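You operate a simulated robot arm through the tools that you are given. There is no shell and no other tool. Be economical: measure what you need, move in short steps, check, and stop when the job is done.

You run a simulated robot arm. Do the job below in one go: nothing can be reset, and whatever is moved stays where it is left.

JOB
Take the tape roller and leave it on the top of the assembly bench. Push the pedestal drawer shut. Put the tape roll on the pedestal top. Take the detector box and put it on the front of the rack top. Do these in any order. Set down upright: detector box.

Only the result counts: the job must be done as asked and must still hold three seconds after the hand-in. Knocking over, shifting, dropping, spilling or breaking anything else fails it.

ROBOT AND FRAMES
A 7-joint arm with a two-finger parallel gripper on a trunk, on a base that drives. Base frame: it is fixed to the floor where the robot stands at the start and does not move with it; the origin is under the middle of the robot, x ahead of it, y to its left, z up. Lengths are in cm, angles in degrees, forces in N, time in s.
With the tool pointing down near the work surface it reaches from about 32 to 86 cm from the robot's upright axis, wherever it stands. Its first joint turns from -166.0 to 166.0 degrees. Places, roughly: detector box [-225, 0, 75]; front of the rack top (34x20 cm) [-106, 80, 100]; pedestal drawer [120, 210, 50]; pedestal top (38x24 cm) [126, 228, 58]; tape roll (6x6x3 cm) [320, 70, 80]; tape roller (3x6x11 cm) [250, 0, 80]; top of the assembly bench (100x15 cm) [518, 246, 88]. Payload 3.43 kg.
The tool frame sits at the grasp point between the pads (the TCP): z along the fingers, y along the line on which they close. The tips reach 3.4 cm beyond it. Largest opening 12.8 cm; finger width 2.4, thickness 1.2; the body of the gripper, 4.8 by 13 cm, starts 9.6 cm behind the TCP.
Orientation is that of the tool frame in the base frame, as a unit quaternion [w, x, y, z]. With the fingers straight down and closing along the base's y, the tool's x points along the base's -x, its y along +y and its z along -z.

CONTROLS
- The arm moves only by the tool nudge_tool. Its argument "steps" is a list of rows, each an object of numbers (a shift or turn left out is 0, a gripper value left out holds the last): "x", "y", "z": the shift along the tool's x, y, z in cm; "ax", "ay", "az": the turn, a rotation vector about the tool's x, y, z in rad. In form: [{"x": .., "y": .., "z": .., "ax": .., "ay": .., "az": ..}, ...]. A call has 1 to 12 rows; each row shifts and turns the commanded pose from where the row before left it, along the tool's axes as they then stand. "gripper" is the finger opening in cm, from 0 to 12.8, set as the call begins (left out, the last holds). Each row takes 0.2 s and may step no farther than 5 cm and 8.6 degrees from the row before; otherwise, or with a gripper value out of range, the whole call is refused. A pose out of reach is approached as far as the arm can. The call stops where the force on the tool passes 40 N (or 10 N more than at its start, if that is more) or the arm is blocked; 0.2 s more then pass. The fingers move at their own pace (about 15.3 cm/s each) and stop on an object; they squeeze with about 41 N. The grip force told is the motor's: it shows also when the fingers shut on nothing. Time passes only in rows, and 0.2 s behind the last, so rows that do not move let the fingers close. It gives the time, the measured TCP pose, the force on the tool (base axes), the opening and the grip force at its end, in the units of the frame above (readings bear some noise), with the torque about the TCP (base axes, N m) and any sound that the robot's microphone picked up, and new pictures: "views" is both (left out), scene, wrist or none.
- Cameras (640 x 400 px; columns grow to the right, rows downward): "scene" is now at [19.47, -1.02, 157.98]; the picture's right is [-0.10, -1.00, 0.00], its down [-0.51, 0.05, -0.86] and it looks along [0.86, -0.08, -0.51] (base axes); focal length 293 px, centre (320, 200). "wrist" rides on the gripper at [7.6, -1.1, -16] in the tool frame; the picture's right is [0.15, 0.99, 0.00], its down [-0.88, 0.13, -0.46] and it looks along [-0.45, 0.07, 0.89] (tool axes); focal length 234 px, centre (320, 200). There is no depth. A picture from a camera that has moved, and an enlarged one, comes with that camera's place and axes in the base frame and with its lens.
- steer(legs): drives the robot by 1 to 6 legs, each [ahead, turn to the left] in cm and degrees, along the robot's own axes; the way and the turn of a leg run together, so that a leg with both is an arc; at most 150 cm and 180 degrees a leg. The arm and the cameras ride along, it lands a little off, and it stops where it bumps. It gives what a move gives, and a new picture of the scene camera.
- aim_head(pan, tilt): turns the head with the scene camera to pan (to the left, within 132 degrees either way) and tilt (down, from -29 to 69), counted from straight ahead of the robot. It gives what a move gives, and a new picture of the scene camera.
- inspect(camera, box): a new picture of the part [left, top, right, bottom] of that camera's present view, enlarged. It takes no simulated time.
- finish_job(): hands the job in; it is judged then, once.

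Work in short steps. Places have to be worked out from the pictures, the camera data and where the tool is seen: move nearer, look again, correct. Check each grasp and each placing, and mend what went wrong. You have 165 turns and 260 pictures in all, those below and enlarged ones among them. Open the gripper and draw the arm clear of the work before you hand the job in, unless the task says otherwise; then end with one line.

The tools are called after "Call:" as a command line: name --argument value ..., lists and objects as JSON in quotes. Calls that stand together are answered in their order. nudge_tool: Moves the arm, as the interface text tells. Its arguments: {"type":"object","properties":{"steps":{"type":"array"},"gripper":{"type":"number"},"views":{"type":"string","enum":["both","scene","wrist","none"]}},"required":["steps"]} The other tools are called the same way: steer (legs) drives the base; aim_head (pan, tilt) turns the head that bears the scene camera; inspect (camera, box) takes an enlarged picture of a part of a camera's view; finish_job () hands the job in.

At the start:

```text
time: 0.0
position: [62.56, -14.79, 107.88]
ee_rot: [0.0, 0.0, 1.0, 0.0]
wrist_force: [-0.2, 0.7, 0.1]
wrist_torque: [-0.02, -0.02, -0.02]
grip_width: 12.8
gripper_force: 0.1
robot x, y, heading: [-0.01, -0.24, 0.1]
head pan, tilt: [-5.5, 30.6]
```

scene: 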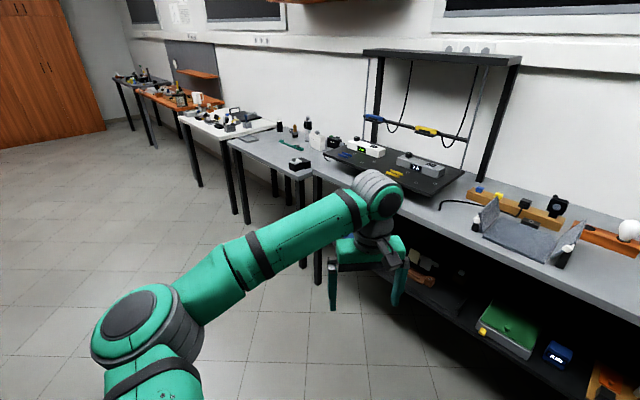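
wrist: 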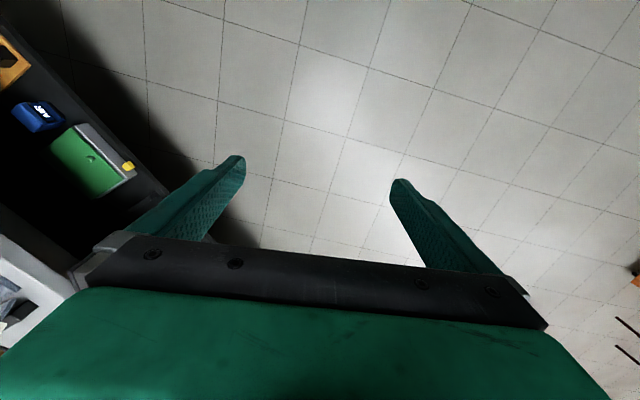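

I see benches ahead and to the right. I will first look left and behind to get the layout of the room.

Call:
aim_head --pan 60 --tilt 25

Call:
aim_head --pan 130 --tilt 25

Call:
aim_head --pan -130 --tilt 25

Call:
aim_head --pan 5 --tilt 20

```text
time: 1.4
position: [62.51, -14.75, 107.87]
ee_rot: [0.0, 0.001, 1.0, 0.0]
wrist_force: [-0.5, 0.3, 0.2]
wrist_torque: [-0.01, 0.01, -0.02]
grip_width: 12.82
gripper_force: 0.0
robot x, y, heading: [0.06, 0.15, -0.0]
head pan, tilt: [60.0, 25.0]
camera scene: at [15.1, 7.83, 158.87], right [0.87, -0.5, 0.0], down [-0.21, -0.37, -0.91], along [0.45, 0.78, -0.42], focal length 293 px, centre (320, 200)
```

scene: 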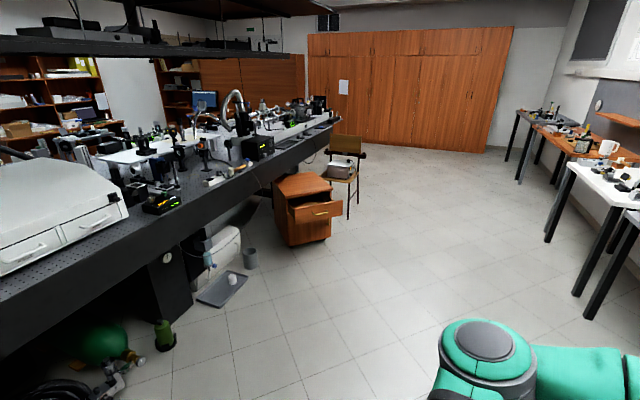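

```text
time: 2.8
position: [62.47, -14.87, 107.85]
ee_rot: [0.001, 0.0, 1.0, -0.001]
wrist_force: [-0.5, 0.3, -0.4]
wrist_torque: [-0.04, 0.04, -0.01]
grip_width: 12.8
gripper_force: 0.0
robot x, y, heading: [-0.01, -0.1, -0.1]
head pan, tilt: [130.0, 25.0]
camera scene: at [4.57, 6.91, 158.87], right [0.77, 0.64, 0.0], down [0.27, -0.32, -0.91], along [-0.58, 0.69, -0.42], focal length 293 px, centre (320, 200)
```

scene: 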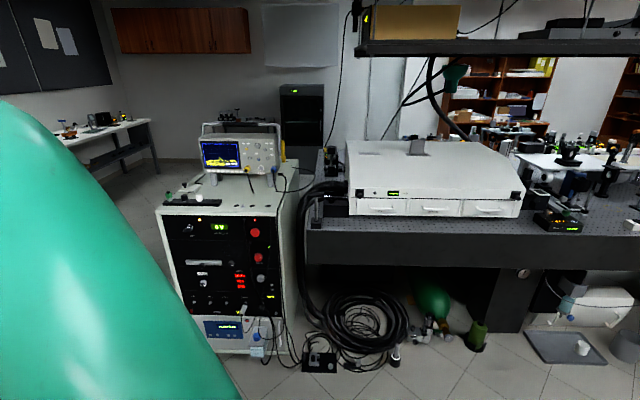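

```text
time: 6.4
position: [62.62, -14.72, 107.75]
ee_rot: [-0.001, 0.0, 1.0, 0.0]
wrist_force: [-0.3, 0.4, 0.7]
wrist_torque: [0.0, 0.0, -0.02]
grip_width: 12.81
gripper_force: 0.1
robot x, y, heading: [-0.17, -0.16, 0.1]
head pan, tilt: [-130.0, 25.0]
camera scene: at [4.57, -7.21, 158.87], right [-0.77, 0.64, 0.0], down [0.27, 0.32, -0.91], along [-0.58, -0.69, -0.42], focal length 293 px, centre (320, 200)
```

scene: 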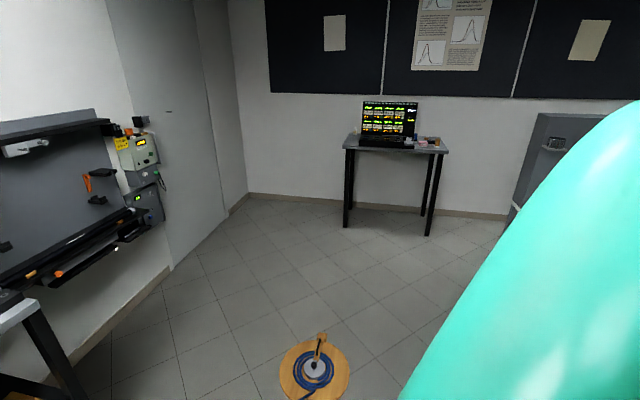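

```text
time: 8.6
position: [62.54, -14.8, 107.85]
ee_rot: [0.0, 0.0, 1.0, 0.0]
wrist_force: [0.0, 0.2, 0.8]
wrist_torque: [0.0, 0.01, -0.01]
grip_width: 12.8
gripper_force: 0.0
robot x, y, heading: [-0.25, -0.05, -0.2]
head pan, tilt: [5.0, 20.0]
camera scene: at [19.77, 0.66, 159.68], right [0.09, -1.0, 0.0], down [-0.34, -0.03, -0.94], along [0.94, 0.08, -0.34], focal length 293 px, centre (320, 200)
```

scene: 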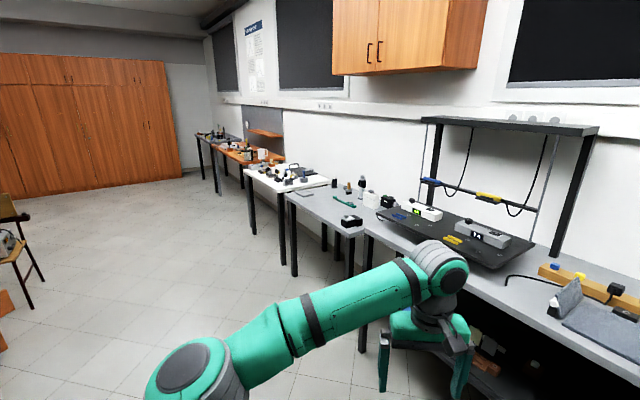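

I'll enlarge the region with the tape roller and tape roll.

Call:
inspect --camera "scene" --box '[230, 120, 430, 245]'

```text
3.20 times, centred on (330, 182) of scene
camera zoom: at [19.77, 0.66, 159.68], right [0.09, -1.0, 0.0], down [-0.34, -0.03, -0.94], along [0.94, 0.08, -0.34], focal length 937 px, centre (288, 256)
```

zoom: 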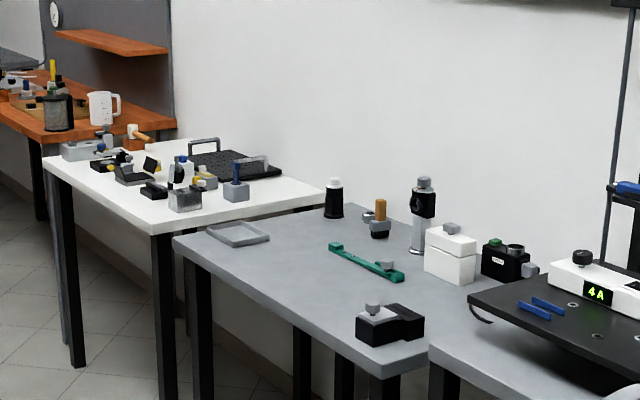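

The orange-topped or green item on the grey table is probably the tape roller. I'll drive nearer, staying clear of the table edge.

Call:
steer --legs '[[0, 18], [140, 0], [60, 0], [0, -73]]'

```text
time: 23.2
position: [213.67, 3.24, 107.86]
ee_rot: [0.0, 0.457, 0.89, 0.0]
wrist_force: [-0.1, -0.3, -0.4]
wrist_torque: [-0.03, 0.0, -0.02]
grip_width: 12.8
gripper_force: 0.0
robot x, y, heading: [189.14, 62.71, -54.5]
head pan, tilt: [5.0, 20.0]
camera scene: at [201.49, 46.91, 159.68], right [-0.76, -0.65, 0.0], down [-0.22, 0.26, -0.94], along [0.61, -0.71, -0.34], focal length 293 px, centre (320, 200)
```

scene: 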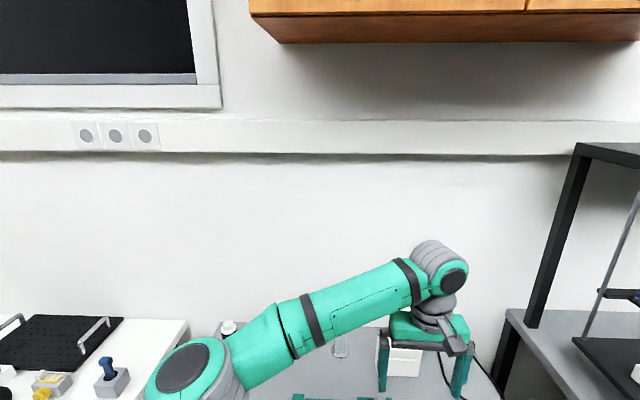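

Now I look down at the grey table from here.

Call:
aim_head --pan 10 --tilt 55

Call:
aim_head --pan 60 --tilt 40

```text
time: 24.2
position: [213.72, 3.11, 107.91]
ee_rot: [-0.001, 0.457, 0.889, 0.0]
wrist_force: [-0.8, -0.1, -0.4]
wrist_torque: [0.0, 0.0, -0.01]
grip_width: 12.76
gripper_force: 0.0
robot x, y, heading: [189.19, 62.71, -54.5]
head pan, tilt: [10.0, 55.0]
camera scene: at [200.58, 48.93, 154.47], right [-0.7, -0.71, 0.0], down [-0.58, 0.57, -0.57], along [0.41, -0.4, -0.82], focal length 293 px, centre (320, 200)
```

scene: 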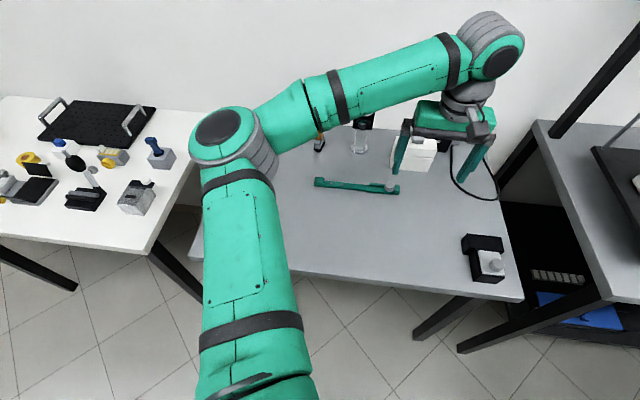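

```text
time: 25.4
position: [213.61, 3.09, 107.95]
ee_rot: [0.001, 0.458, 0.889, 0.0]
wrist_force: [0.2, 0.5, -0.1]
wrist_torque: [-0.02, -0.02, -0.03]
grip_width: 12.79
gripper_force: 0.1
robot x, y, heading: [189.61, 62.86, -54.6]
head pan, tilt: [60.0, 40.0]
camera scene: at [203.9, 54.8, 156.53], right [0.1, -1.0, 0.0], down [-0.64, -0.06, -0.77], along [0.76, 0.07, -0.64], focal length 293 px, centre (320, 200)
```

scene: 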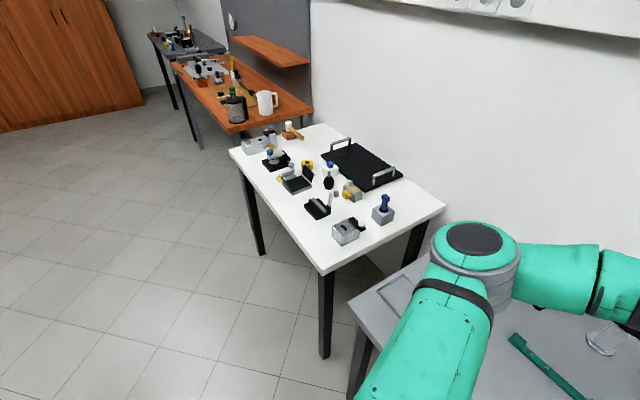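

I'll enlarge the white table, and then look at the orange-topped item from another pan.

Call:
inspect --camera "scene" --box '[225, 110, 455, 254]'

Call:
nudge_tool --steps '[{"y": -5}, {"y": -5}, {"y": -5}, {"y": -5}, {"y": -5}, {"y": -5}]' --views "none"

Call:
aim_head --pan 10 --tilt 45

```text
2.78 times, centred on (340, 182) of scene
camera zoom: at [203.9, 54.8, 156.53], right [0.1, -1.0, 0.0], down [-0.64, -0.06, -0.77], along [0.76, 0.07, -0.64], focal length 813 px, centre (264, 250)
```

zoom: 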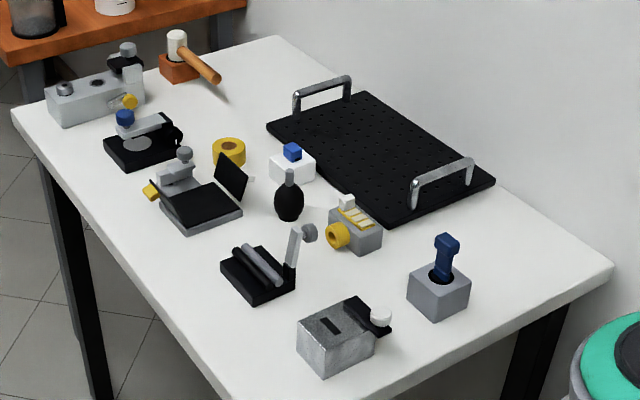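

```text
time: 26.8
position: [189.41, -14.24, 107.67]
ee_rot: [0.001, 0.455, 0.891, 0.0]
wrist_force: [1.2, -0.5, 0.2]
wrist_torque: [0.0, 0.18, -0.02]
grip_width: 12.77
gripper_force: 0.0
robot x, y, heading: [189.12, 62.6, -54.1]
head pan, tilt: [60.0, 40.0]
```

```text
time: 28.0
position: [189.31, -14.39, 107.7]
ee_rot: [0.0, 0.457, 0.89, -0.001]
wrist_force: [-0.8, -0.3, 0.0]
wrist_torque: [0.01, -0.02, -0.04]
grip_width: 12.76
gripper_force: 0.0
robot x, y, heading: [189.18, 63.01, -54.4]
head pan, tilt: [10.0, 45.0]
camera scene: at [201.24, 48.29, 155.81], right [-0.7, -0.71, 0.0], down [-0.5, 0.5, -0.71], along [0.5, -0.5, -0.71], focal length 293 px, centre (320, 200)
```

scene: 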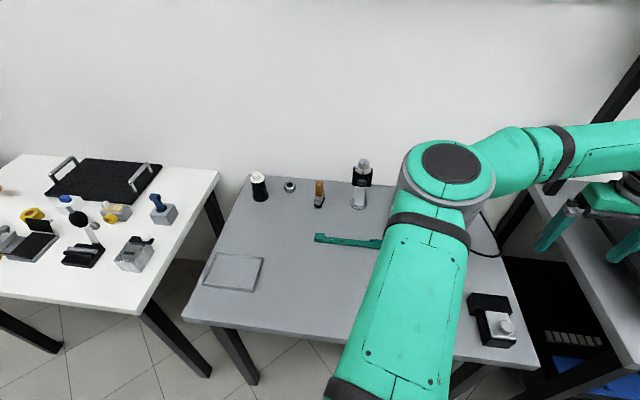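

Call:
inspect --camera "scene" --box '[230, 140, 400, 246]'

```text
3.76 times, centred on (315, 193) of scene
camera zoom: at [201.24, 48.29, 155.81], right [-0.7, -0.71, 0.0], down [-0.5, 0.5, -0.71], along [0.5, -0.5, -0.71], focal length 1102 px, centre (339, 226)
```

zoom: 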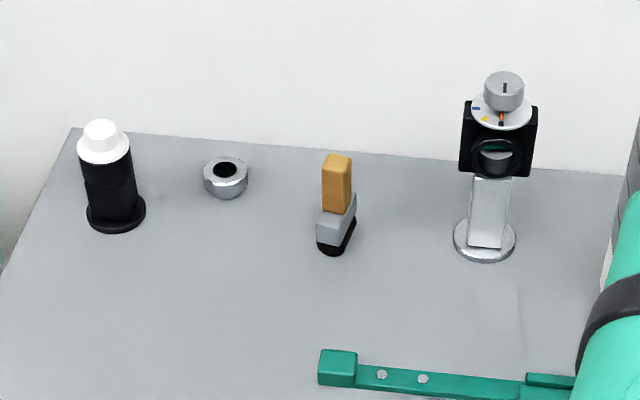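

The orange-handled roller near the wall, about (256, -6), is the tape roller. The yellow ring on the white table is the tape roll. I'll drive to about 32 cm from the table edge, facing the roller.

Call:
steer --legs '[[0, 36], [19, 0], [0, -34]]'

```text
time: 33.2
position: [209.78, -20.4, 107.76]
ee_rot: [0.0, 0.441, 0.897, 0.0]
wrist_force: [0.7, 0.2, 0.0]
wrist_torque: [0.01, -0.01, -0.01]
grip_width: 12.81
gripper_force: 0.0
robot x, y, heading: [207.92, 56.85, -52.7]
head pan, tilt: [10.0, 45.0]
camera scene: at [219.68, 42.57, 155.81], right [-0.68, -0.73, 0.0], down [-0.52, 0.48, -0.71], along [0.52, -0.48, -0.71], focal length 293 px, centre (320, 200)
```

scene: 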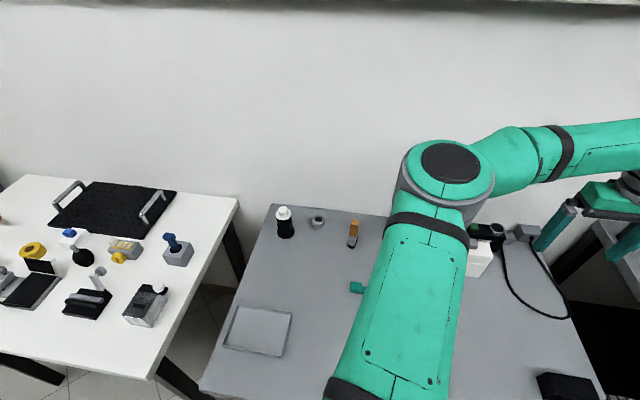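

Roller is near (255, -5). I move the tool left over towards it at the present height.

Call:
nudge_tool --steps '[{"y": 5}, {"y": 5}, {"y": 5}, {"y": 5}, {"y": 5}, {"y": 5}, {"y": 5}, {"y": 5}, {"y": 5, "x": -2}, {"x": -3}, {"x": -3}]'

```text
refused: row 9 steps farther than a row can; nothing moved
```

The combined row was too long, so I resend within limits.

Call:
nudge_tool --steps '[{"y": 5}, {"y": 5}, {"y": 5}, {"y": 5}, {"y": 5}, {"y": 5}, {"y": 5}, {"y": 5}, {"y": 5}, {"x": -4}, {"x": -3}]'

```text
time: 35.6
position: [249.82, 1.52, 107.7]
ee_rot: [0.0, 0.442, 0.897, 0.0]
wrist_force: [0.3, -1.0, -0.2]
wrist_torque: [-0.01, -0.01, 0.0]
grip_width: 12.81
gripper_force: 0.1
robot x, y, heading: [207.4, 56.75, -52.6]
head pan, tilt: [10.0, 45.0]
camera scene: at [219.7, 42.61, 155.81], right [-0.68, -0.73, 0.0], down [-0.52, 0.48, -0.71], along [0.52, -0.48, -0.71], focal length 293 px, centre (320, 200)
camera wrist: at [244.27, 6.69, 123.7], right [0.7, 0.72, 0.0], down [0.64, -0.62, 0.46], along [0.33, -0.32, -0.89], focal length 234 px, centre (320, 200)
```

scene: 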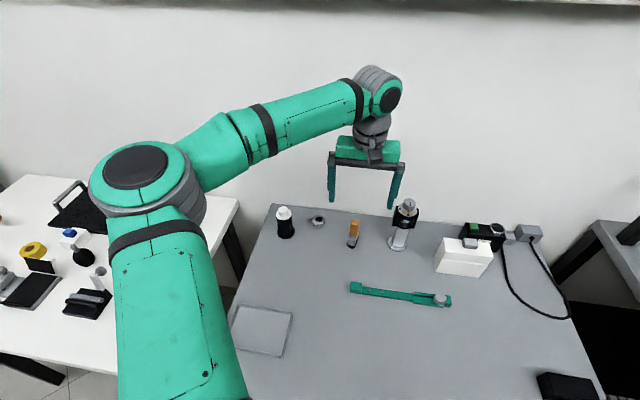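
wrist: 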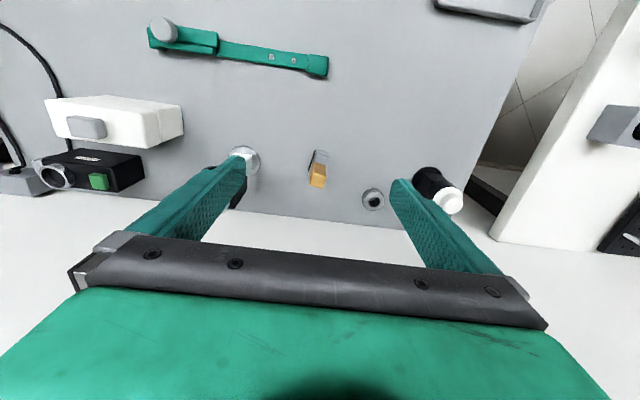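

I'll enlarge the roller in the wrist view.

Call:
inspect --camera "wrist" --box '[270, 130, 370, 200]'

```text
5.71 times, centred on (320, 165) of wrist
camera zoom: at [244.27, 6.69, 123.7], right [0.7, 0.72, 0.0], down [0.64, -0.62, 0.46], along [0.33, -0.32, -0.89], focal length 1338 px, centre (320, 400)
```

zoom: 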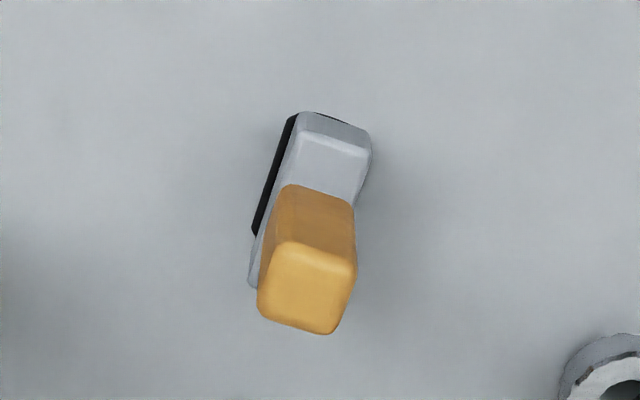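

Handle top is near (254.9, -4.1), and its narrow side lies at about 26°. I turn the tool about 11.5°, centre it, and lower to just above the handle.

Call:
nudge_tool --steps '[{"x": -4, "y": 0.3}, {"x": -3.5, "y": 0.3}, {"az": 0.1}, {"az": 0.1}, {"z": 4}, {"z": 4}, {"z": 4}, {}]' --gripper 8

```text
time: 37.4
position: [254.76, -4.07, 95.66]
ee_rot: [0.0, 0.53, 0.848, 0.0]
wrist_force: [0.7, 0.7, 0.0]
wrist_torque: [0.01, 0.0, 0.0]
grip_width: 8.01
gripper_force: 0.1
robot x, y, heading: [207.21, 56.47, -52.7]
head pan, tilt: [10.0, 45.0]
camera scene: at [219.69, 42.58, 155.81], right [-0.68, -0.73, 0.0], down [-0.52, 0.48, -0.71], along [0.52, -0.48, -0.71], focal length 293 px, centre (320, 200)
camera wrist: at [250.36, 2.16, 111.66], right [0.83, 0.56, 0.0], down [0.5, -0.73, 0.46], along [0.26, -0.38, -0.89], focal length 234 px, centre (320, 200)
```

scene: 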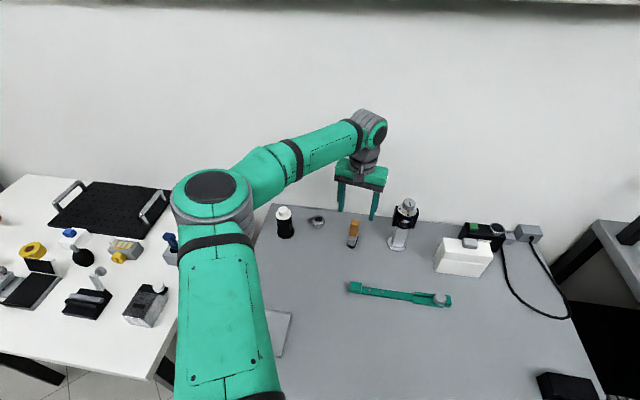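
wrist: 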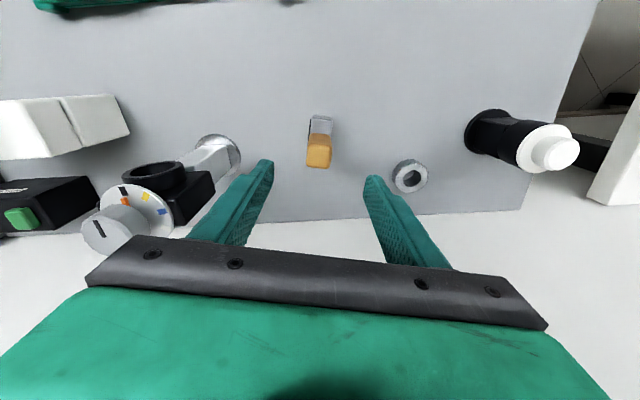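

Aligned and centred. I descend to z≈83 and close.

Call:
nudge_tool --steps '[{"z": 4}, {"z": 4}, {"z": 4.5}]' --views "wrist"

Call:
nudge_tool --steps '[{}, {}, {}]' --gripper 1 --views "wrist"

```text
time: 38.2
position: [254.7, -4.02, 83.29]
ee_rot: [0.0, 0.53, 0.848, 0.001]
wrist_force: [-8.9, 14.7, 26.6]
wrist_torque: [0.54, -0.14, -0.01]
grip_width: 7.99
gripper_force: 0.0
robot x, y, heading: [207.61, 56.35, -52.7]
head pan, tilt: [10.0, 45.0]
camera wrist: at [250.28, 2.17, 99.4], right [0.83, 0.56, 0.0], down [0.5, -0.73, 0.46], along [0.26, -0.38, -0.89], focal length 234 px, centre (320, 200)
```

wrist: 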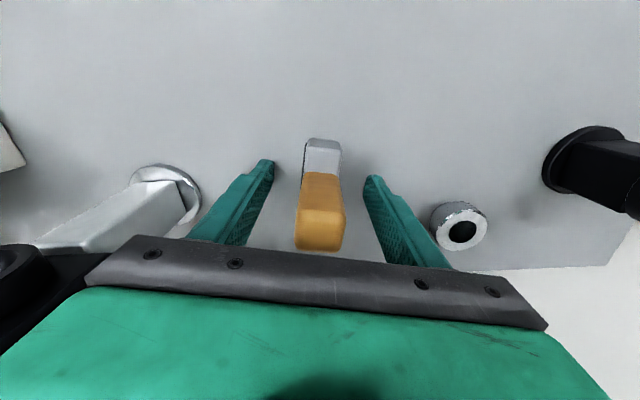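

```text
time: 39.0
position: [254.71, -4.16, 83.38]
ee_rot: [0.002, 0.53, 0.848, -0.002]
wrist_force: [3.8, -8.9, 40.0]
wrist_torque: [0.14, -0.02, -0.07]
grip_width: 2.37
gripper_force: 41.6
robot x, y, heading: [207.35, 56.42, -52.8]
head pan, tilt: [10.0, 45.0]
camera wrist: at [250.34, 2.09, 99.36], right [0.82, 0.57, 0.0], down [0.5, -0.73, 0.46], along [0.26, -0.38, -0.89], focal length 234 px, centre (320, 200)
```

wrist: 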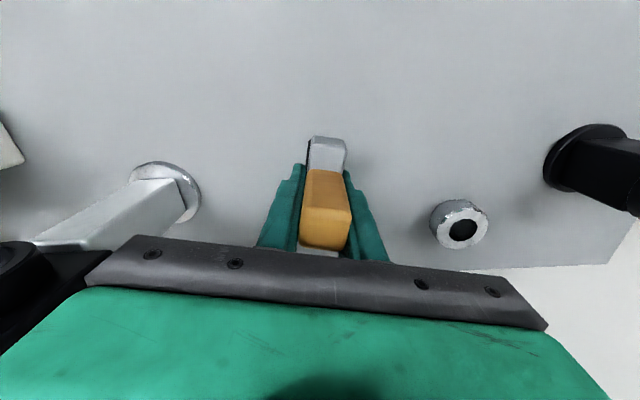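

The tips reached the table, so its top is at about z=80, and the grip holds the handle at 2.4 cm. I lift straight up.

Call:
nudge_tool --steps '[{"z": -1}, {"z": -3}, {"z": -5}, {"z": -5}, {"z": -5}, {"z": -5}]'

```text
time: 40.4
position: [254.63, -4.17, 107.22]
ee_rot: [-0.001, 0.529, 0.848, 0.0]
wrist_force: [0.1, -0.8, -1.1]
wrist_torque: [0.0, 0.02, 0.05]
grip_width: 2.36
gripper_force: 41.4
robot x, y, heading: [207.58, 56.6, -53.1]
head pan, tilt: [10.0, 45.0]
camera scene: at [219.71, 42.56, 155.8], right [-0.68, -0.73, 0.0], down [-0.52, 0.48, -0.71], along [0.52, -0.48, -0.71], focal length 293 px, centre (320, 200)
camera wrist: at [250.24, 1.97, 123.06], right [0.83, 0.56, 0.0], down [0.5, -0.73, 0.45], along [0.26, -0.38, -0.89], focal length 234 px, centre (320, 200)
```

scene: 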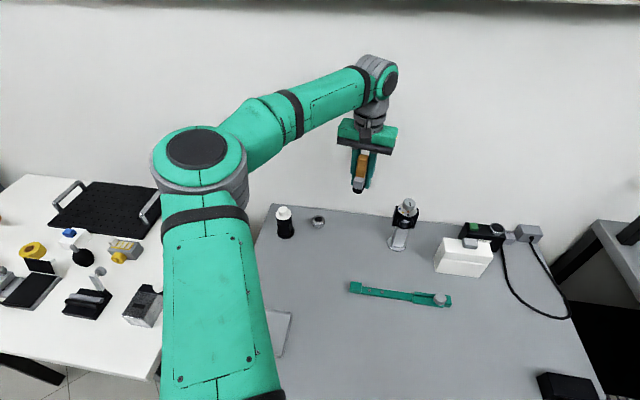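
wrist: 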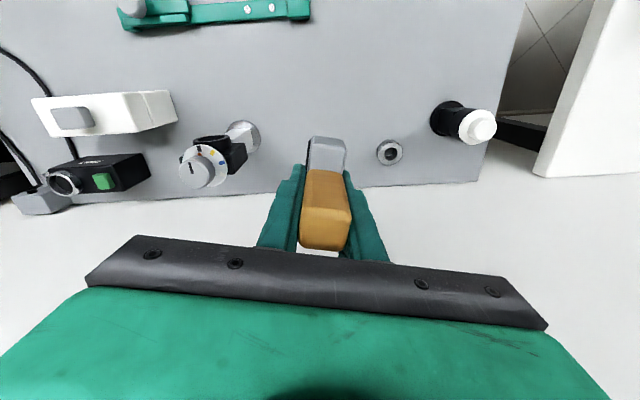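

The roller is held. Back out to the aisle, then drive along the benches to the last dark bench (centre about (518, 246)).

Call:
steer --legs '[[-50, 0], [0, 90.7], [150, 0], [150, 0], [55, 0]]'

Call:
aim_head --pan -60 --tilt 30

```text
time: 64.7
position: [521.61, 361.33, 107.02]
ee_rot: [0.0, -0.226, 0.974, 0.0]
wrist_force: [0.1, 0.9, -0.5]
wrist_torque: [-0.04, 0.02, 0.01]
grip_width: 2.34
gripper_force: 40.6
robot x, y, heading: [461.24, 313.59, 37.3]
head pan, tilt: [10.0, 45.0]
camera scene: at [474.73, 326.09, 155.81], right [0.74, -0.68, 0.0], down [-0.48, -0.52, -0.71], along [0.48, 0.52, -0.71], focal length 293 px, centre (320, 200)
```

scene: 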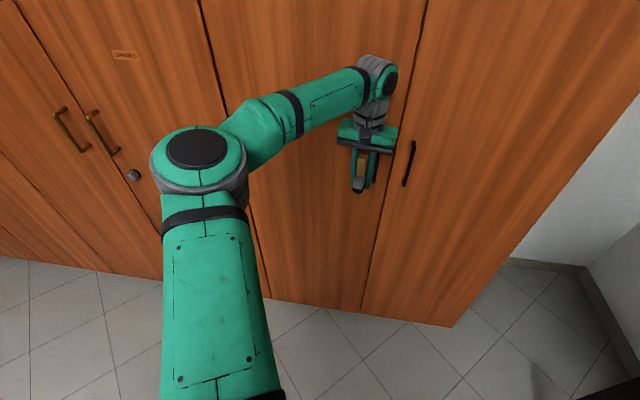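

```text
time: 66.1
position: [521.54, 361.28, 107.06]
ee_rot: [0.0, -0.227, 0.974, 0.0]
wrist_force: [0.5, -0.3, -1.1]
wrist_torque: [0.01, -0.02, -0.03]
grip_width: 2.39
gripper_force: 41.4
robot x, y, heading: [461.09, 313.78, 37.6]
head pan, tilt: [-60.0, 30.0]
camera scene: at [477.58, 316.64, 158.07], right [-0.38, -0.92, 0.0], down [-0.46, 0.19, -0.87], along [0.8, -0.33, -0.5], focal length 293 px, centre (320, 200)
```

scene: 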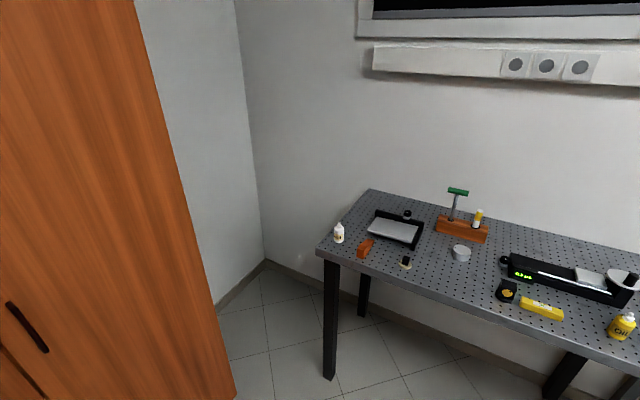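

The last bench is the perforated one. I turn to face it and look for a free spot on its front strip.

Call:
steer --legs '[[0, -90]]'

Call:
aim_head --pan 0 --tilt 45

```text
time: 70.8
position: [508.66, 253.5, 107.02]
ee_rot: [0.001, 0.527, 0.85, 0.0]
wrist_force: [-0.4, 1.0, -2.4]
wrist_torque: [-0.02, -0.03, -0.01]
grip_width: 2.36
gripper_force: 40.5
robot x, y, heading: [460.69, 313.97, -52.3]
head pan, tilt: [-60.0, 30.0]
camera scene: at [463.88, 297.05, 158.07], right [-0.93, 0.38, 0.0], down [0.19, 0.46, -0.87], along [-0.33, -0.8, -0.5], focal length 293 px, centre (320, 200)
```

scene: 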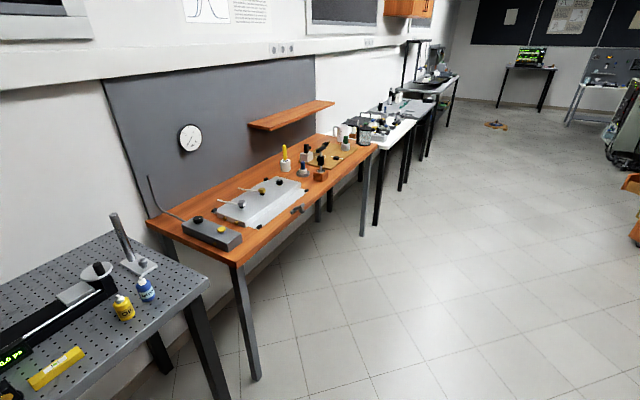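

```text
time: 72.1
position: [508.79, 253.38, 106.98]
ee_rot: [0.001, 0.526, 0.85, 0.0]
wrist_force: [0.9, 0.5, -1.7]
wrist_torque: [-0.01, -0.03, 0.01]
grip_width: 2.36
gripper_force: 40.5
robot x, y, heading: [461.08, 313.56, -52.4]
head pan, tilt: [0.0, 45.0]
camera scene: at [472.28, 298.97, 155.81], right [-0.79, -0.61, 0.0], down [-0.43, 0.56, -0.71], along [0.43, -0.56, -0.71], focal length 293 px, centre (320, 200)
```

scene: 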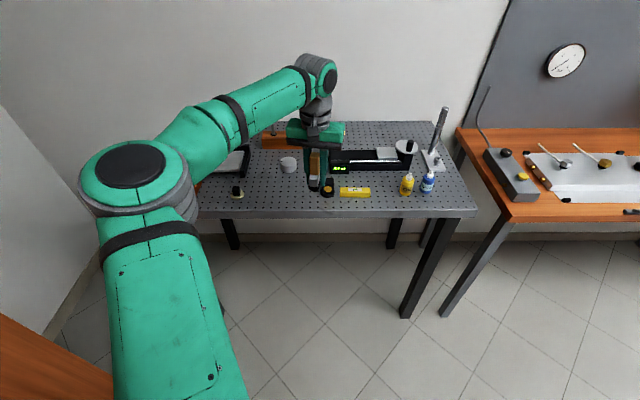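

A free spot on the front strip is near (525, 252), about 8 cm in from the edge. I drive 15 cm forward.

Call:
steer --legs '[[15, 0]]'

```text
time: 73.5
position: [517.95, 241.71, 107.01]
ee_rot: [0.0, 0.525, 0.851, 0.0]
wrist_force: [0.2, -0.2, -0.4]
wrist_torque: [-0.03, -0.02, 0.01]
grip_width: 2.37
gripper_force: 41.3
robot x, y, heading: [470.13, 301.81, -52.6]
head pan, tilt: [0.0, 45.0]
camera scene: at [481.52, 287.06, 155.81], right [-0.79, -0.61, 0.0], down [-0.43, 0.56, -0.71], along [0.43, -0.56, -0.71], focal length 293 px, centre (320, 200)
```

scene: 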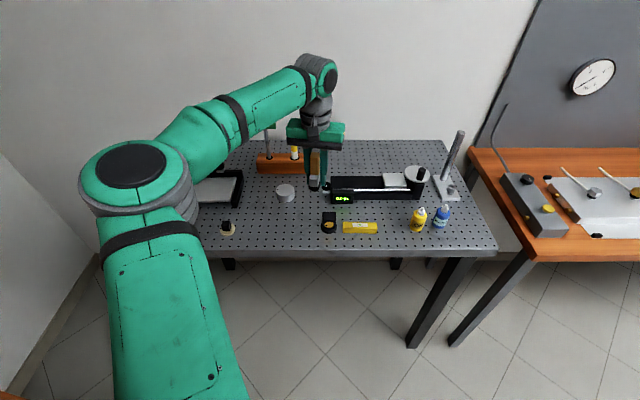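

Move to (525, 252), then lower to just above the surface.

Call:
nudge_tool --steps '[{"x": 3, "y": 3.7}, {"x": 3.1, "y": 3.7}, {"y": 3.5}, {"z": 4}, {"z": 4}]'

```text
time: 74.7
position: [525.01, 251.84, 99.05]
ee_rot: [0.0, 0.526, 0.851, 0.0]
wrist_force: [-0.2, 0.3, -1.0]
wrist_torque: [0.05, 0.0, -0.02]
grip_width: 2.37
gripper_force: 40.5
robot x, y, heading: [470.42, 301.82, -52.4]
head pan, tilt: [0.0, 45.0]
camera scene: at [481.5, 287.08, 155.81], right [-0.79, -0.61, 0.0], down [-0.43, 0.56, -0.71], along [0.43, -0.56, -0.71], focal length 293 px, centre (320, 200)
camera wrist: at [520.5, 257.98, 115.09], right [0.82, 0.57, 0.0], down [0.51, -0.73, 0.46], along [0.26, -0.37, -0.89], focal length 234 px, centre (320, 200)
```

scene: 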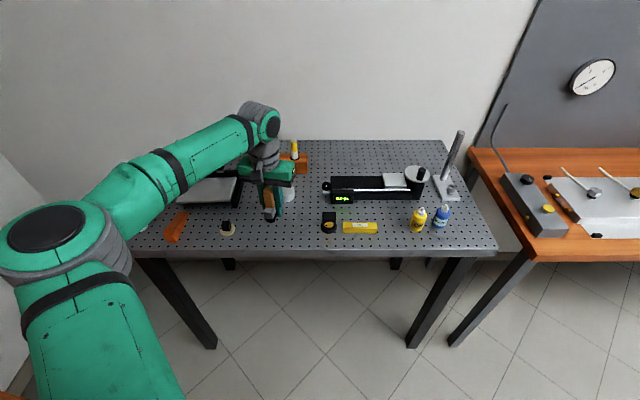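
wrist: 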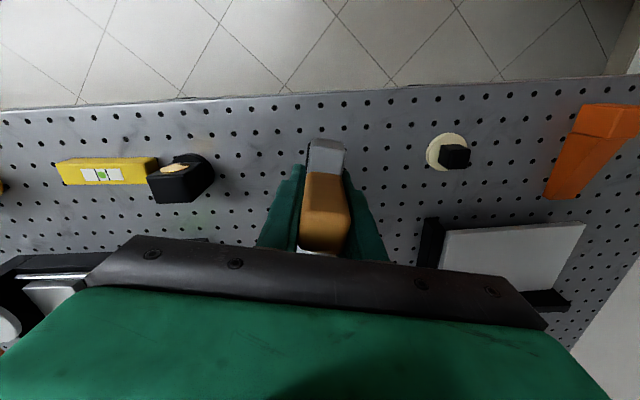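

Spot is free and about 6 cm in from the edge. I lower until contact.

Call:
nudge_tool --steps '[{"z": 4}, {"z": 2.6}, {"z": 0.5}]' --views "none"

Call:
nudge_tool --steps '[{"z": 0.3}, {"z": 0.3}]' --views "wrist"

```text
time: 75.5
position: [525.03, 251.98, 91.88]
ee_rot: [0.001, 0.525, 0.851, 0.0]
wrist_force: [0.2, -0.6, -0.9]
wrist_torque: [-0.04, -0.04, 0.01]
grip_width: 2.37
gripper_force: 41.4
robot x, y, heading: [470.1, 302.06, -52.2]
head pan, tilt: [0.0, 45.0]
```

```text
time: 76.1
position: [524.97, 252.04, 91.32]
ee_rot: [-0.001, 0.526, 0.851, 0.0]
wrist_force: [-0.8, 0.7, 3.4]
wrist_torque: [-0.04, -0.07, 0.0]
grip_width: 2.35
gripper_force: 40.5
robot x, y, heading: [470.04, 302.19, -52.5]
head pan, tilt: [0.0, 45.0]
camera wrist: at [520.55, 258.09, 107.4], right [0.82, 0.57, 0.0], down [0.51, -0.73, 0.46], along [0.26, -0.37, -0.89], focal length 234 px, centre (320, 200)
```

wrist: 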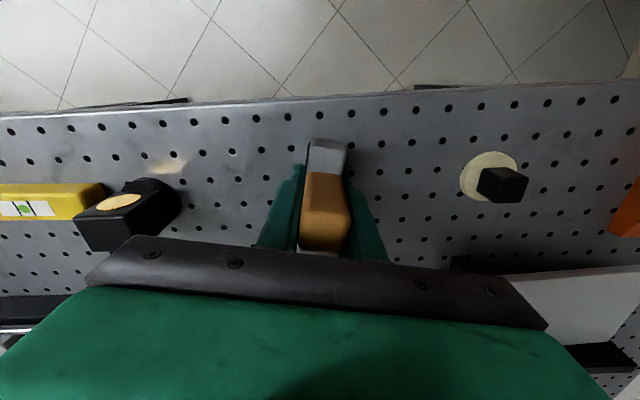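

Contact (3.4 N upward at 91.3). I open and lift away.

Call:
nudge_tool --steps '[{}, {}]' --gripper 6 --views "none"

Call:
nudge_tool --steps '[{"z": -3}, {"z": -4}, {"z": -5}, {"z": -5}, {"z": -3}]'

```text
time: 76.7
position: [525.12, 251.82, 91.35]
ee_rot: [0.001, 0.525, 0.851, 0.0]
wrist_force: [-0.3, -0.7, 6.2]
wrist_torque: [0.07, -0.14, -0.08]
grip_width: 5.97
gripper_force: 0.0
robot x, y, heading: [470.18, 301.74, -52.5]
head pan, tilt: [0.0, 45.0]
```

```text
time: 77.9
position: [525.08, 251.94, 111.25]
ee_rot: [-0.001, 0.527, 0.85, 0.0]
wrist_force: [0.6, 0.5, -0.5]
wrist_torque: [0.01, 0.06, 0.01]
grip_width: 6.0
gripper_force: 0.0
robot x, y, heading: [469.88, 301.84, -52.3]
head pan, tilt: [0.0, 45.0]
camera scene: at [481.53, 287.07, 155.81], right [-0.79, -0.61, 0.0], down [-0.43, 0.56, -0.71], along [0.43, -0.56, -0.71], focal length 293 px, centre (320, 200)
camera wrist: at [520.54, 258.03, 127.35], right [0.82, 0.57, 0.0], down [0.51, -0.73, 0.45], along [0.26, -0.37, -0.89], focal length 234 px, centre (320, 200)
```

scene: 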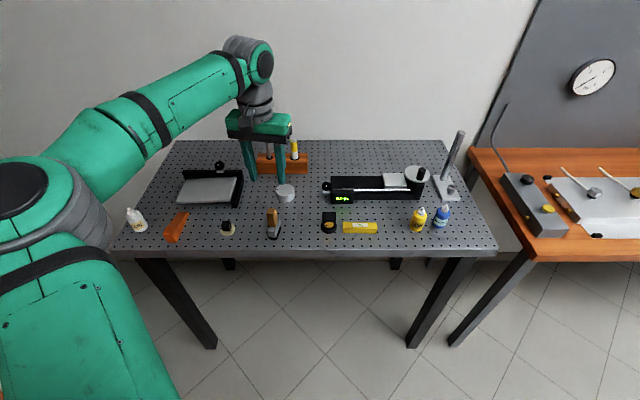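
wrist: 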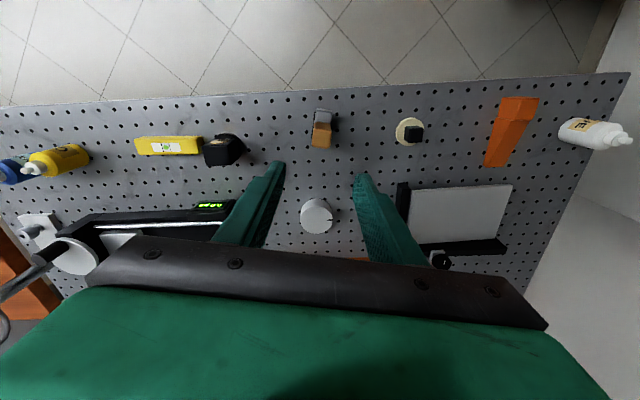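

Roller stands upright on the bench. Next is the tape roll at about (317, 71): I back off, drive back along the aisle, and face the white table.

Call:
steer --legs '[[-25, 0], [0, -90], [132, 0], [131, 0], [0, 90], [35, 0]]'

Call:
aim_head --pan -8 --tilt 50

```text
time: 102.6
position: [325.78, 82.39, 111.14]
ee_rot: [-0.001, 0.519, 0.855, 0.0]
wrist_force: [1.6, -0.3, -0.5]
wrist_torque: [-0.03, 0.01, 0.01]
grip_width: 6.01
gripper_force: 0.1
robot x, y, heading: [270.23, 131.56, -51.5]
head pan, tilt: [0.0, 45.0]
camera scene: at [281.65, 116.77, 155.8], right [-0.78, -0.62, 0.0], down [-0.44, 0.55, -0.71], along [0.44, -0.55, -0.71], focal length 293 px, centre (320, 200)
```

scene: 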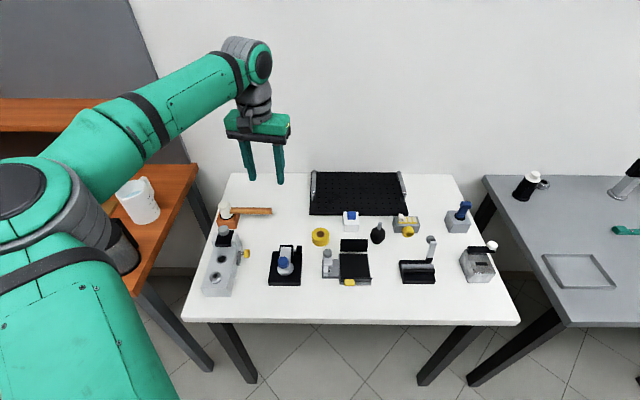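

```text
time: 103.3
position: [325.83, 82.4, 111.3]
ee_rot: [0.0, 0.518, 0.855, 0.0]
wrist_force: [0.1, -0.6, 0.2]
wrist_torque: [-0.04, -0.01, 0.01]
grip_width: 5.99
gripper_force: 0.1
robot x, y, heading: [270.02, 131.28, -51.2]
head pan, tilt: [-8.0, 50.0]
camera scene: at [280.46, 116.55, 155.12], right [-0.86, -0.51, 0.0], down [-0.39, 0.66, -0.64], along [0.33, -0.55, -0.77], focal length 293 px, centre (320, 200)
```

scene: 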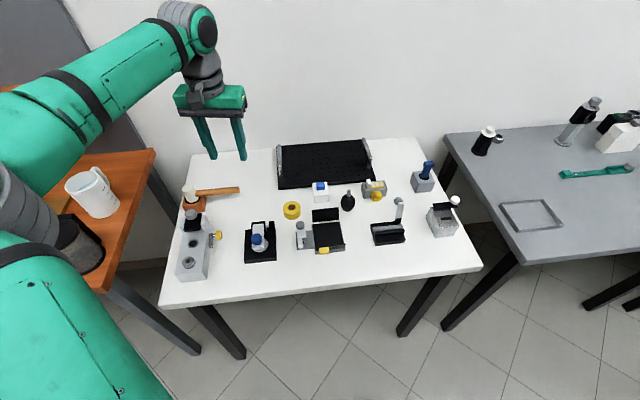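

Tape roll at about (318, 72). I drive 12 cm nearer and bring the tool over it at a safe height.

Call:
steer --legs '[[12, 0]]'

```text
time: 104.6
position: [333.25, 73.12, 111.32]
ee_rot: [0.0, 0.517, 0.856, 0.001]
wrist_force: [-0.1, 0.1, -0.5]
wrist_torque: [-0.02, 0.01, 0.01]
grip_width: 5.98
gripper_force: 0.1
robot x, y, heading: [277.51, 122.26, -51.2]
head pan, tilt: [-8.0, 50.0]
camera scene: at [287.96, 107.18, 155.12], right [-0.86, -0.51, 0.0], down [-0.39, 0.66, -0.64], along [0.33, -0.55, -0.77], focal length 293 px, centre (320, 200)
```

scene: 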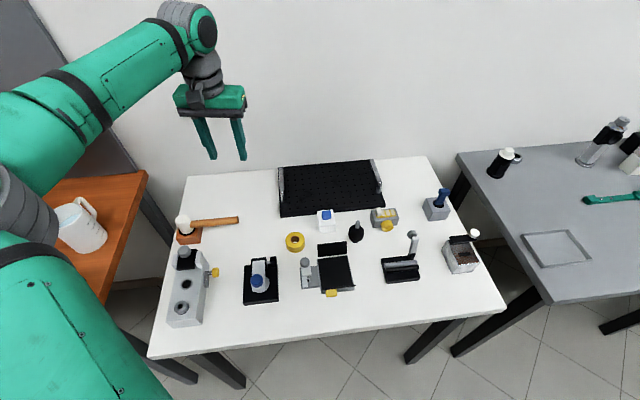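

Move over the roll and lower to about z=98 for a wrist check.

Call:
nudge_tool --steps '[{"y": -4.8, "x": 1}, {"y": -4.8, "x": 1}, {"y": -4.7, "x": 1}, {"x": 2.9}, {"z": 4.5}, {"z": 4.5}, {"z": 4}]' --gripper 9

```text
time: 106.2
position: [317.8, 71.72, 98.37]
ee_rot: [0.0, 0.517, 0.856, -0.001]
wrist_force: [-0.6, 0.8, 0.0]
wrist_torque: [0.01, -0.03, 0.03]
grip_width: 8.99
gripper_force: 0.1
robot x, y, heading: [277.63, 122.21, -51.3]
head pan, tilt: [-8.0, 50.0]
camera scene: at [287.94, 107.2, 155.12], right [-0.86, -0.51, 0.0], down [-0.39, 0.66, -0.64], along [0.33, -0.55, -0.77], focal length 293 px, centre (320, 200)
camera wrist: at [313.22, 77.8, 114.32], right [0.81, 0.59, 0.0], down [0.52, -0.72, 0.46], along [0.27, -0.37, -0.89], focal length 234 px, centre (320, 200)
```

scene: 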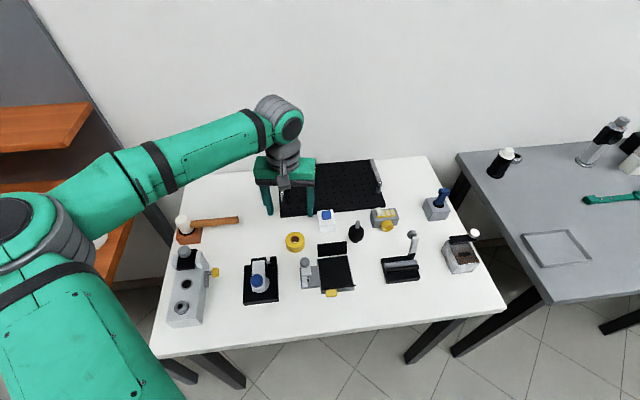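
wrist: 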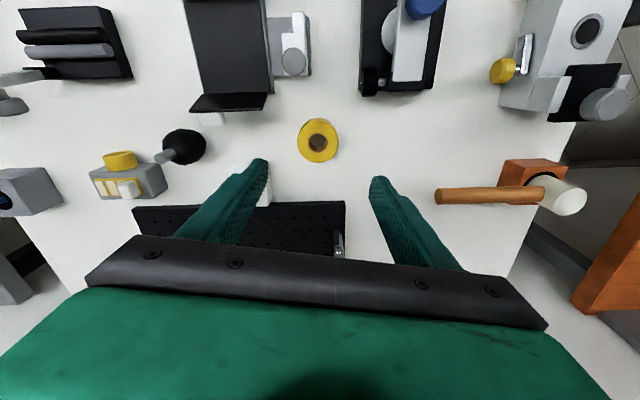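

Roll lies centred between the fingers and neighbours are clear. I lower to z≈83.9.

Call:
nudge_tool --steps '[{"z": 4.5, "y": -0.4}, {"z": 4.5}, {"z": 3.5}, {"z": 1.5}, {"z": 0.5}]' --gripper 8 --views "wrist"

```text
time: 107.4
position: [317.56, 71.63, 83.74]
ee_rot: [-0.001, 0.517, 0.856, 0.001]
wrist_force: [0.7, 0.5, -0.8]
wrist_torque: [-0.02, -0.04, -0.02]
grip_width: 8.03
gripper_force: 0.1
robot x, y, heading: [276.95, 122.07, -51.5]
head pan, tilt: [-8.0, 50.0]
camera wrist: at [312.9, 77.6, 99.8], right [0.81, 0.59, 0.0], down [0.52, -0.72, 0.45], along [0.27, -0.37, -0.89], focal length 234 px, centre (320, 200)
```

wrist: 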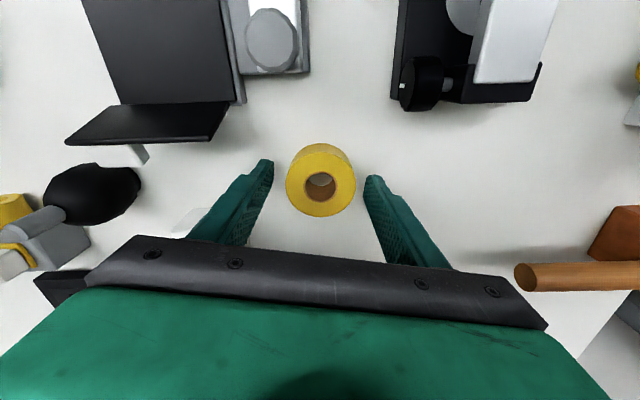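

Small shift, then close on the roll.

Call:
nudge_tool --steps '[{"x": 0.6}, {"z": 0.2}]' --views "none"

Call:
nudge_tool --steps '[{}, {}, {}]' --gripper 4 --views "wrist"

```text
time: 108.0
position: [317.2, 72.05, 83.75]
ee_rot: [0.0, 0.517, 0.856, -0.001]
wrist_force: [0.4, 1.0, -0.5]
wrist_torque: [0.0, -0.03, 0.01]
grip_width: 8.01
gripper_force: 0.0
robot x, y, heading: [277.07, 122.45, -51.6]
head pan, tilt: [-8.0, 50.0]
```

```text
time: 108.8
position: [317.25, 72.17, 83.68]
ee_rot: [0.0, 0.518, 0.855, 0.0]
wrist_force: [-0.5, 0.1, -0.4]
wrist_torque: [0.02, 0.02, -0.03]
grip_width: 5.32
gripper_force: 41.4
robot x, y, heading: [277.64, 121.97, -51.3]
head pan, tilt: [-8.0, 50.0]
camera wrist: at [312.65, 78.14, 99.63], right [0.81, 0.59, 0.0], down [0.52, -0.72, 0.46], along [0.27, -0.37, -0.89], focal length 234 px, centre (320, 200)
```

wrist: 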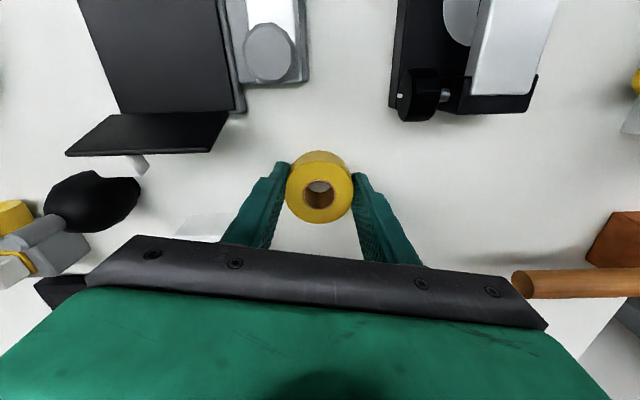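

Gripped (5.3 cm). I lift straight up.

Call:
nudge_tool --steps '[{"z": -2}, {"z": -4}, {"z": -5}, {"z": -5}, {"z": -5}, {"z": -5}]' --views "wrist"

```text
time: 110.2
position: [317.3, 72.07, 109.59]
ee_rot: [0.0, 0.517, 0.856, 0.0]
wrist_force: [0.7, -0.6, -1.0]
wrist_torque: [0.05, 0.03, 0.03]
grip_width: 5.29
gripper_force: 41.0
robot x, y, heading: [277.2, 121.94, -51.5]
head pan, tilt: [-8.0, 50.0]
camera wrist: at [312.7, 78.09, 125.64], right [0.81, 0.59, 0.0], down [0.52, -0.72, 0.45], along [0.27, -0.37, -0.89], focal length 234 px, centre (320, 200)
```

wrist: 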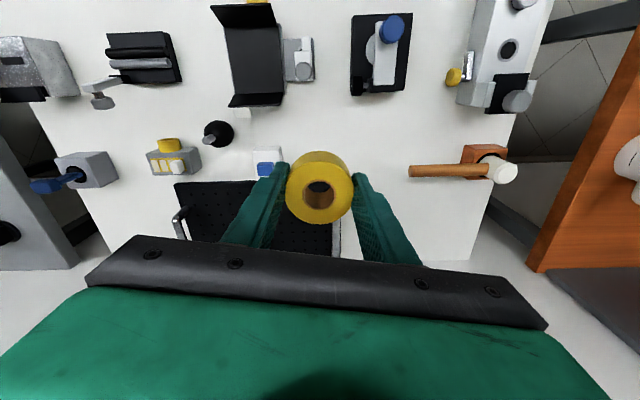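

Tape roll is held. I back away and turn towards the pedestal to look at it.

Call:
steer --legs '[[-35, 0], [0, -160]]'

Call:
aim_head --pan -5 --tilt 35

```text
time: 119.8
position: [200.08, 181.58, 109.63]
ee_rot: [0.0, 0.937, -0.348, 0.0]
wrist_force: [0.7, -0.2, -0.7]
wrist_torque: [0.03, 0.0, 0.0]
grip_width: 5.28
gripper_force: 41.4
robot x, y, heading: [255.42, 149.33, 150.1]
head pan, tilt: [-8.0, 50.0]
camera scene: at [240.33, 159.36, 155.12], right [0.61, 0.79, 0.0], down [0.6, -0.47, -0.64], along [-0.51, 0.39, -0.77], focal length 293 px, centre (320, 200)
```

scene: 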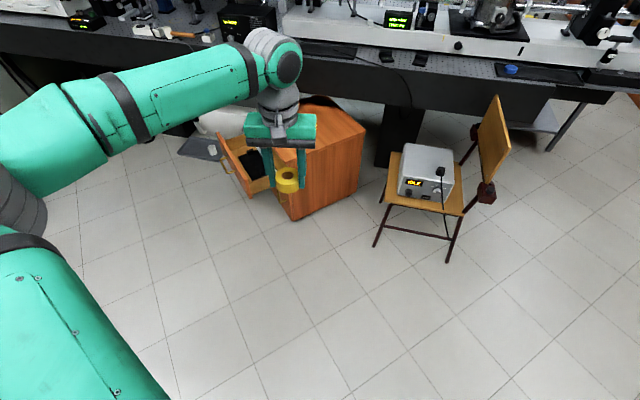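

```text
time: 120.6
position: [200.19, 181.67, 109.65]
ee_rot: [0.001, 0.937, -0.348, 0.0]
wrist_force: [-0.1, 0.8, -0.1]
wrist_torque: [-0.03, 0.0, 0.02]
grip_width: 5.29
gripper_force: 41.1
robot x, y, heading: [255.3, 149.44, 150.0]
head pan, tilt: [-5.0, 35.0]
camera scene: at [239.19, 159.67, 157.28], right [0.57, 0.82, 0.0], down [0.47, -0.33, -0.82], along [-0.67, 0.47, -0.57], focal length 293 px, centre (320, 200)
```

scene: 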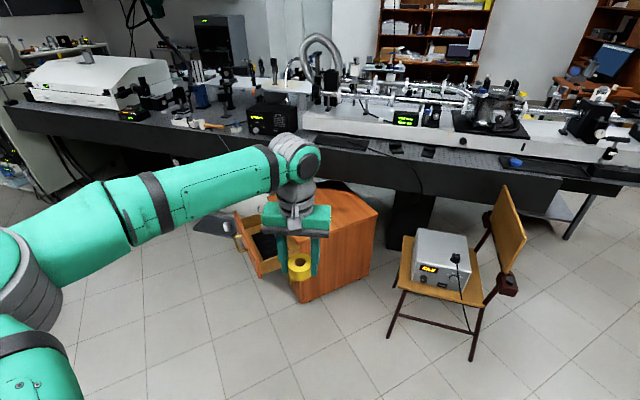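

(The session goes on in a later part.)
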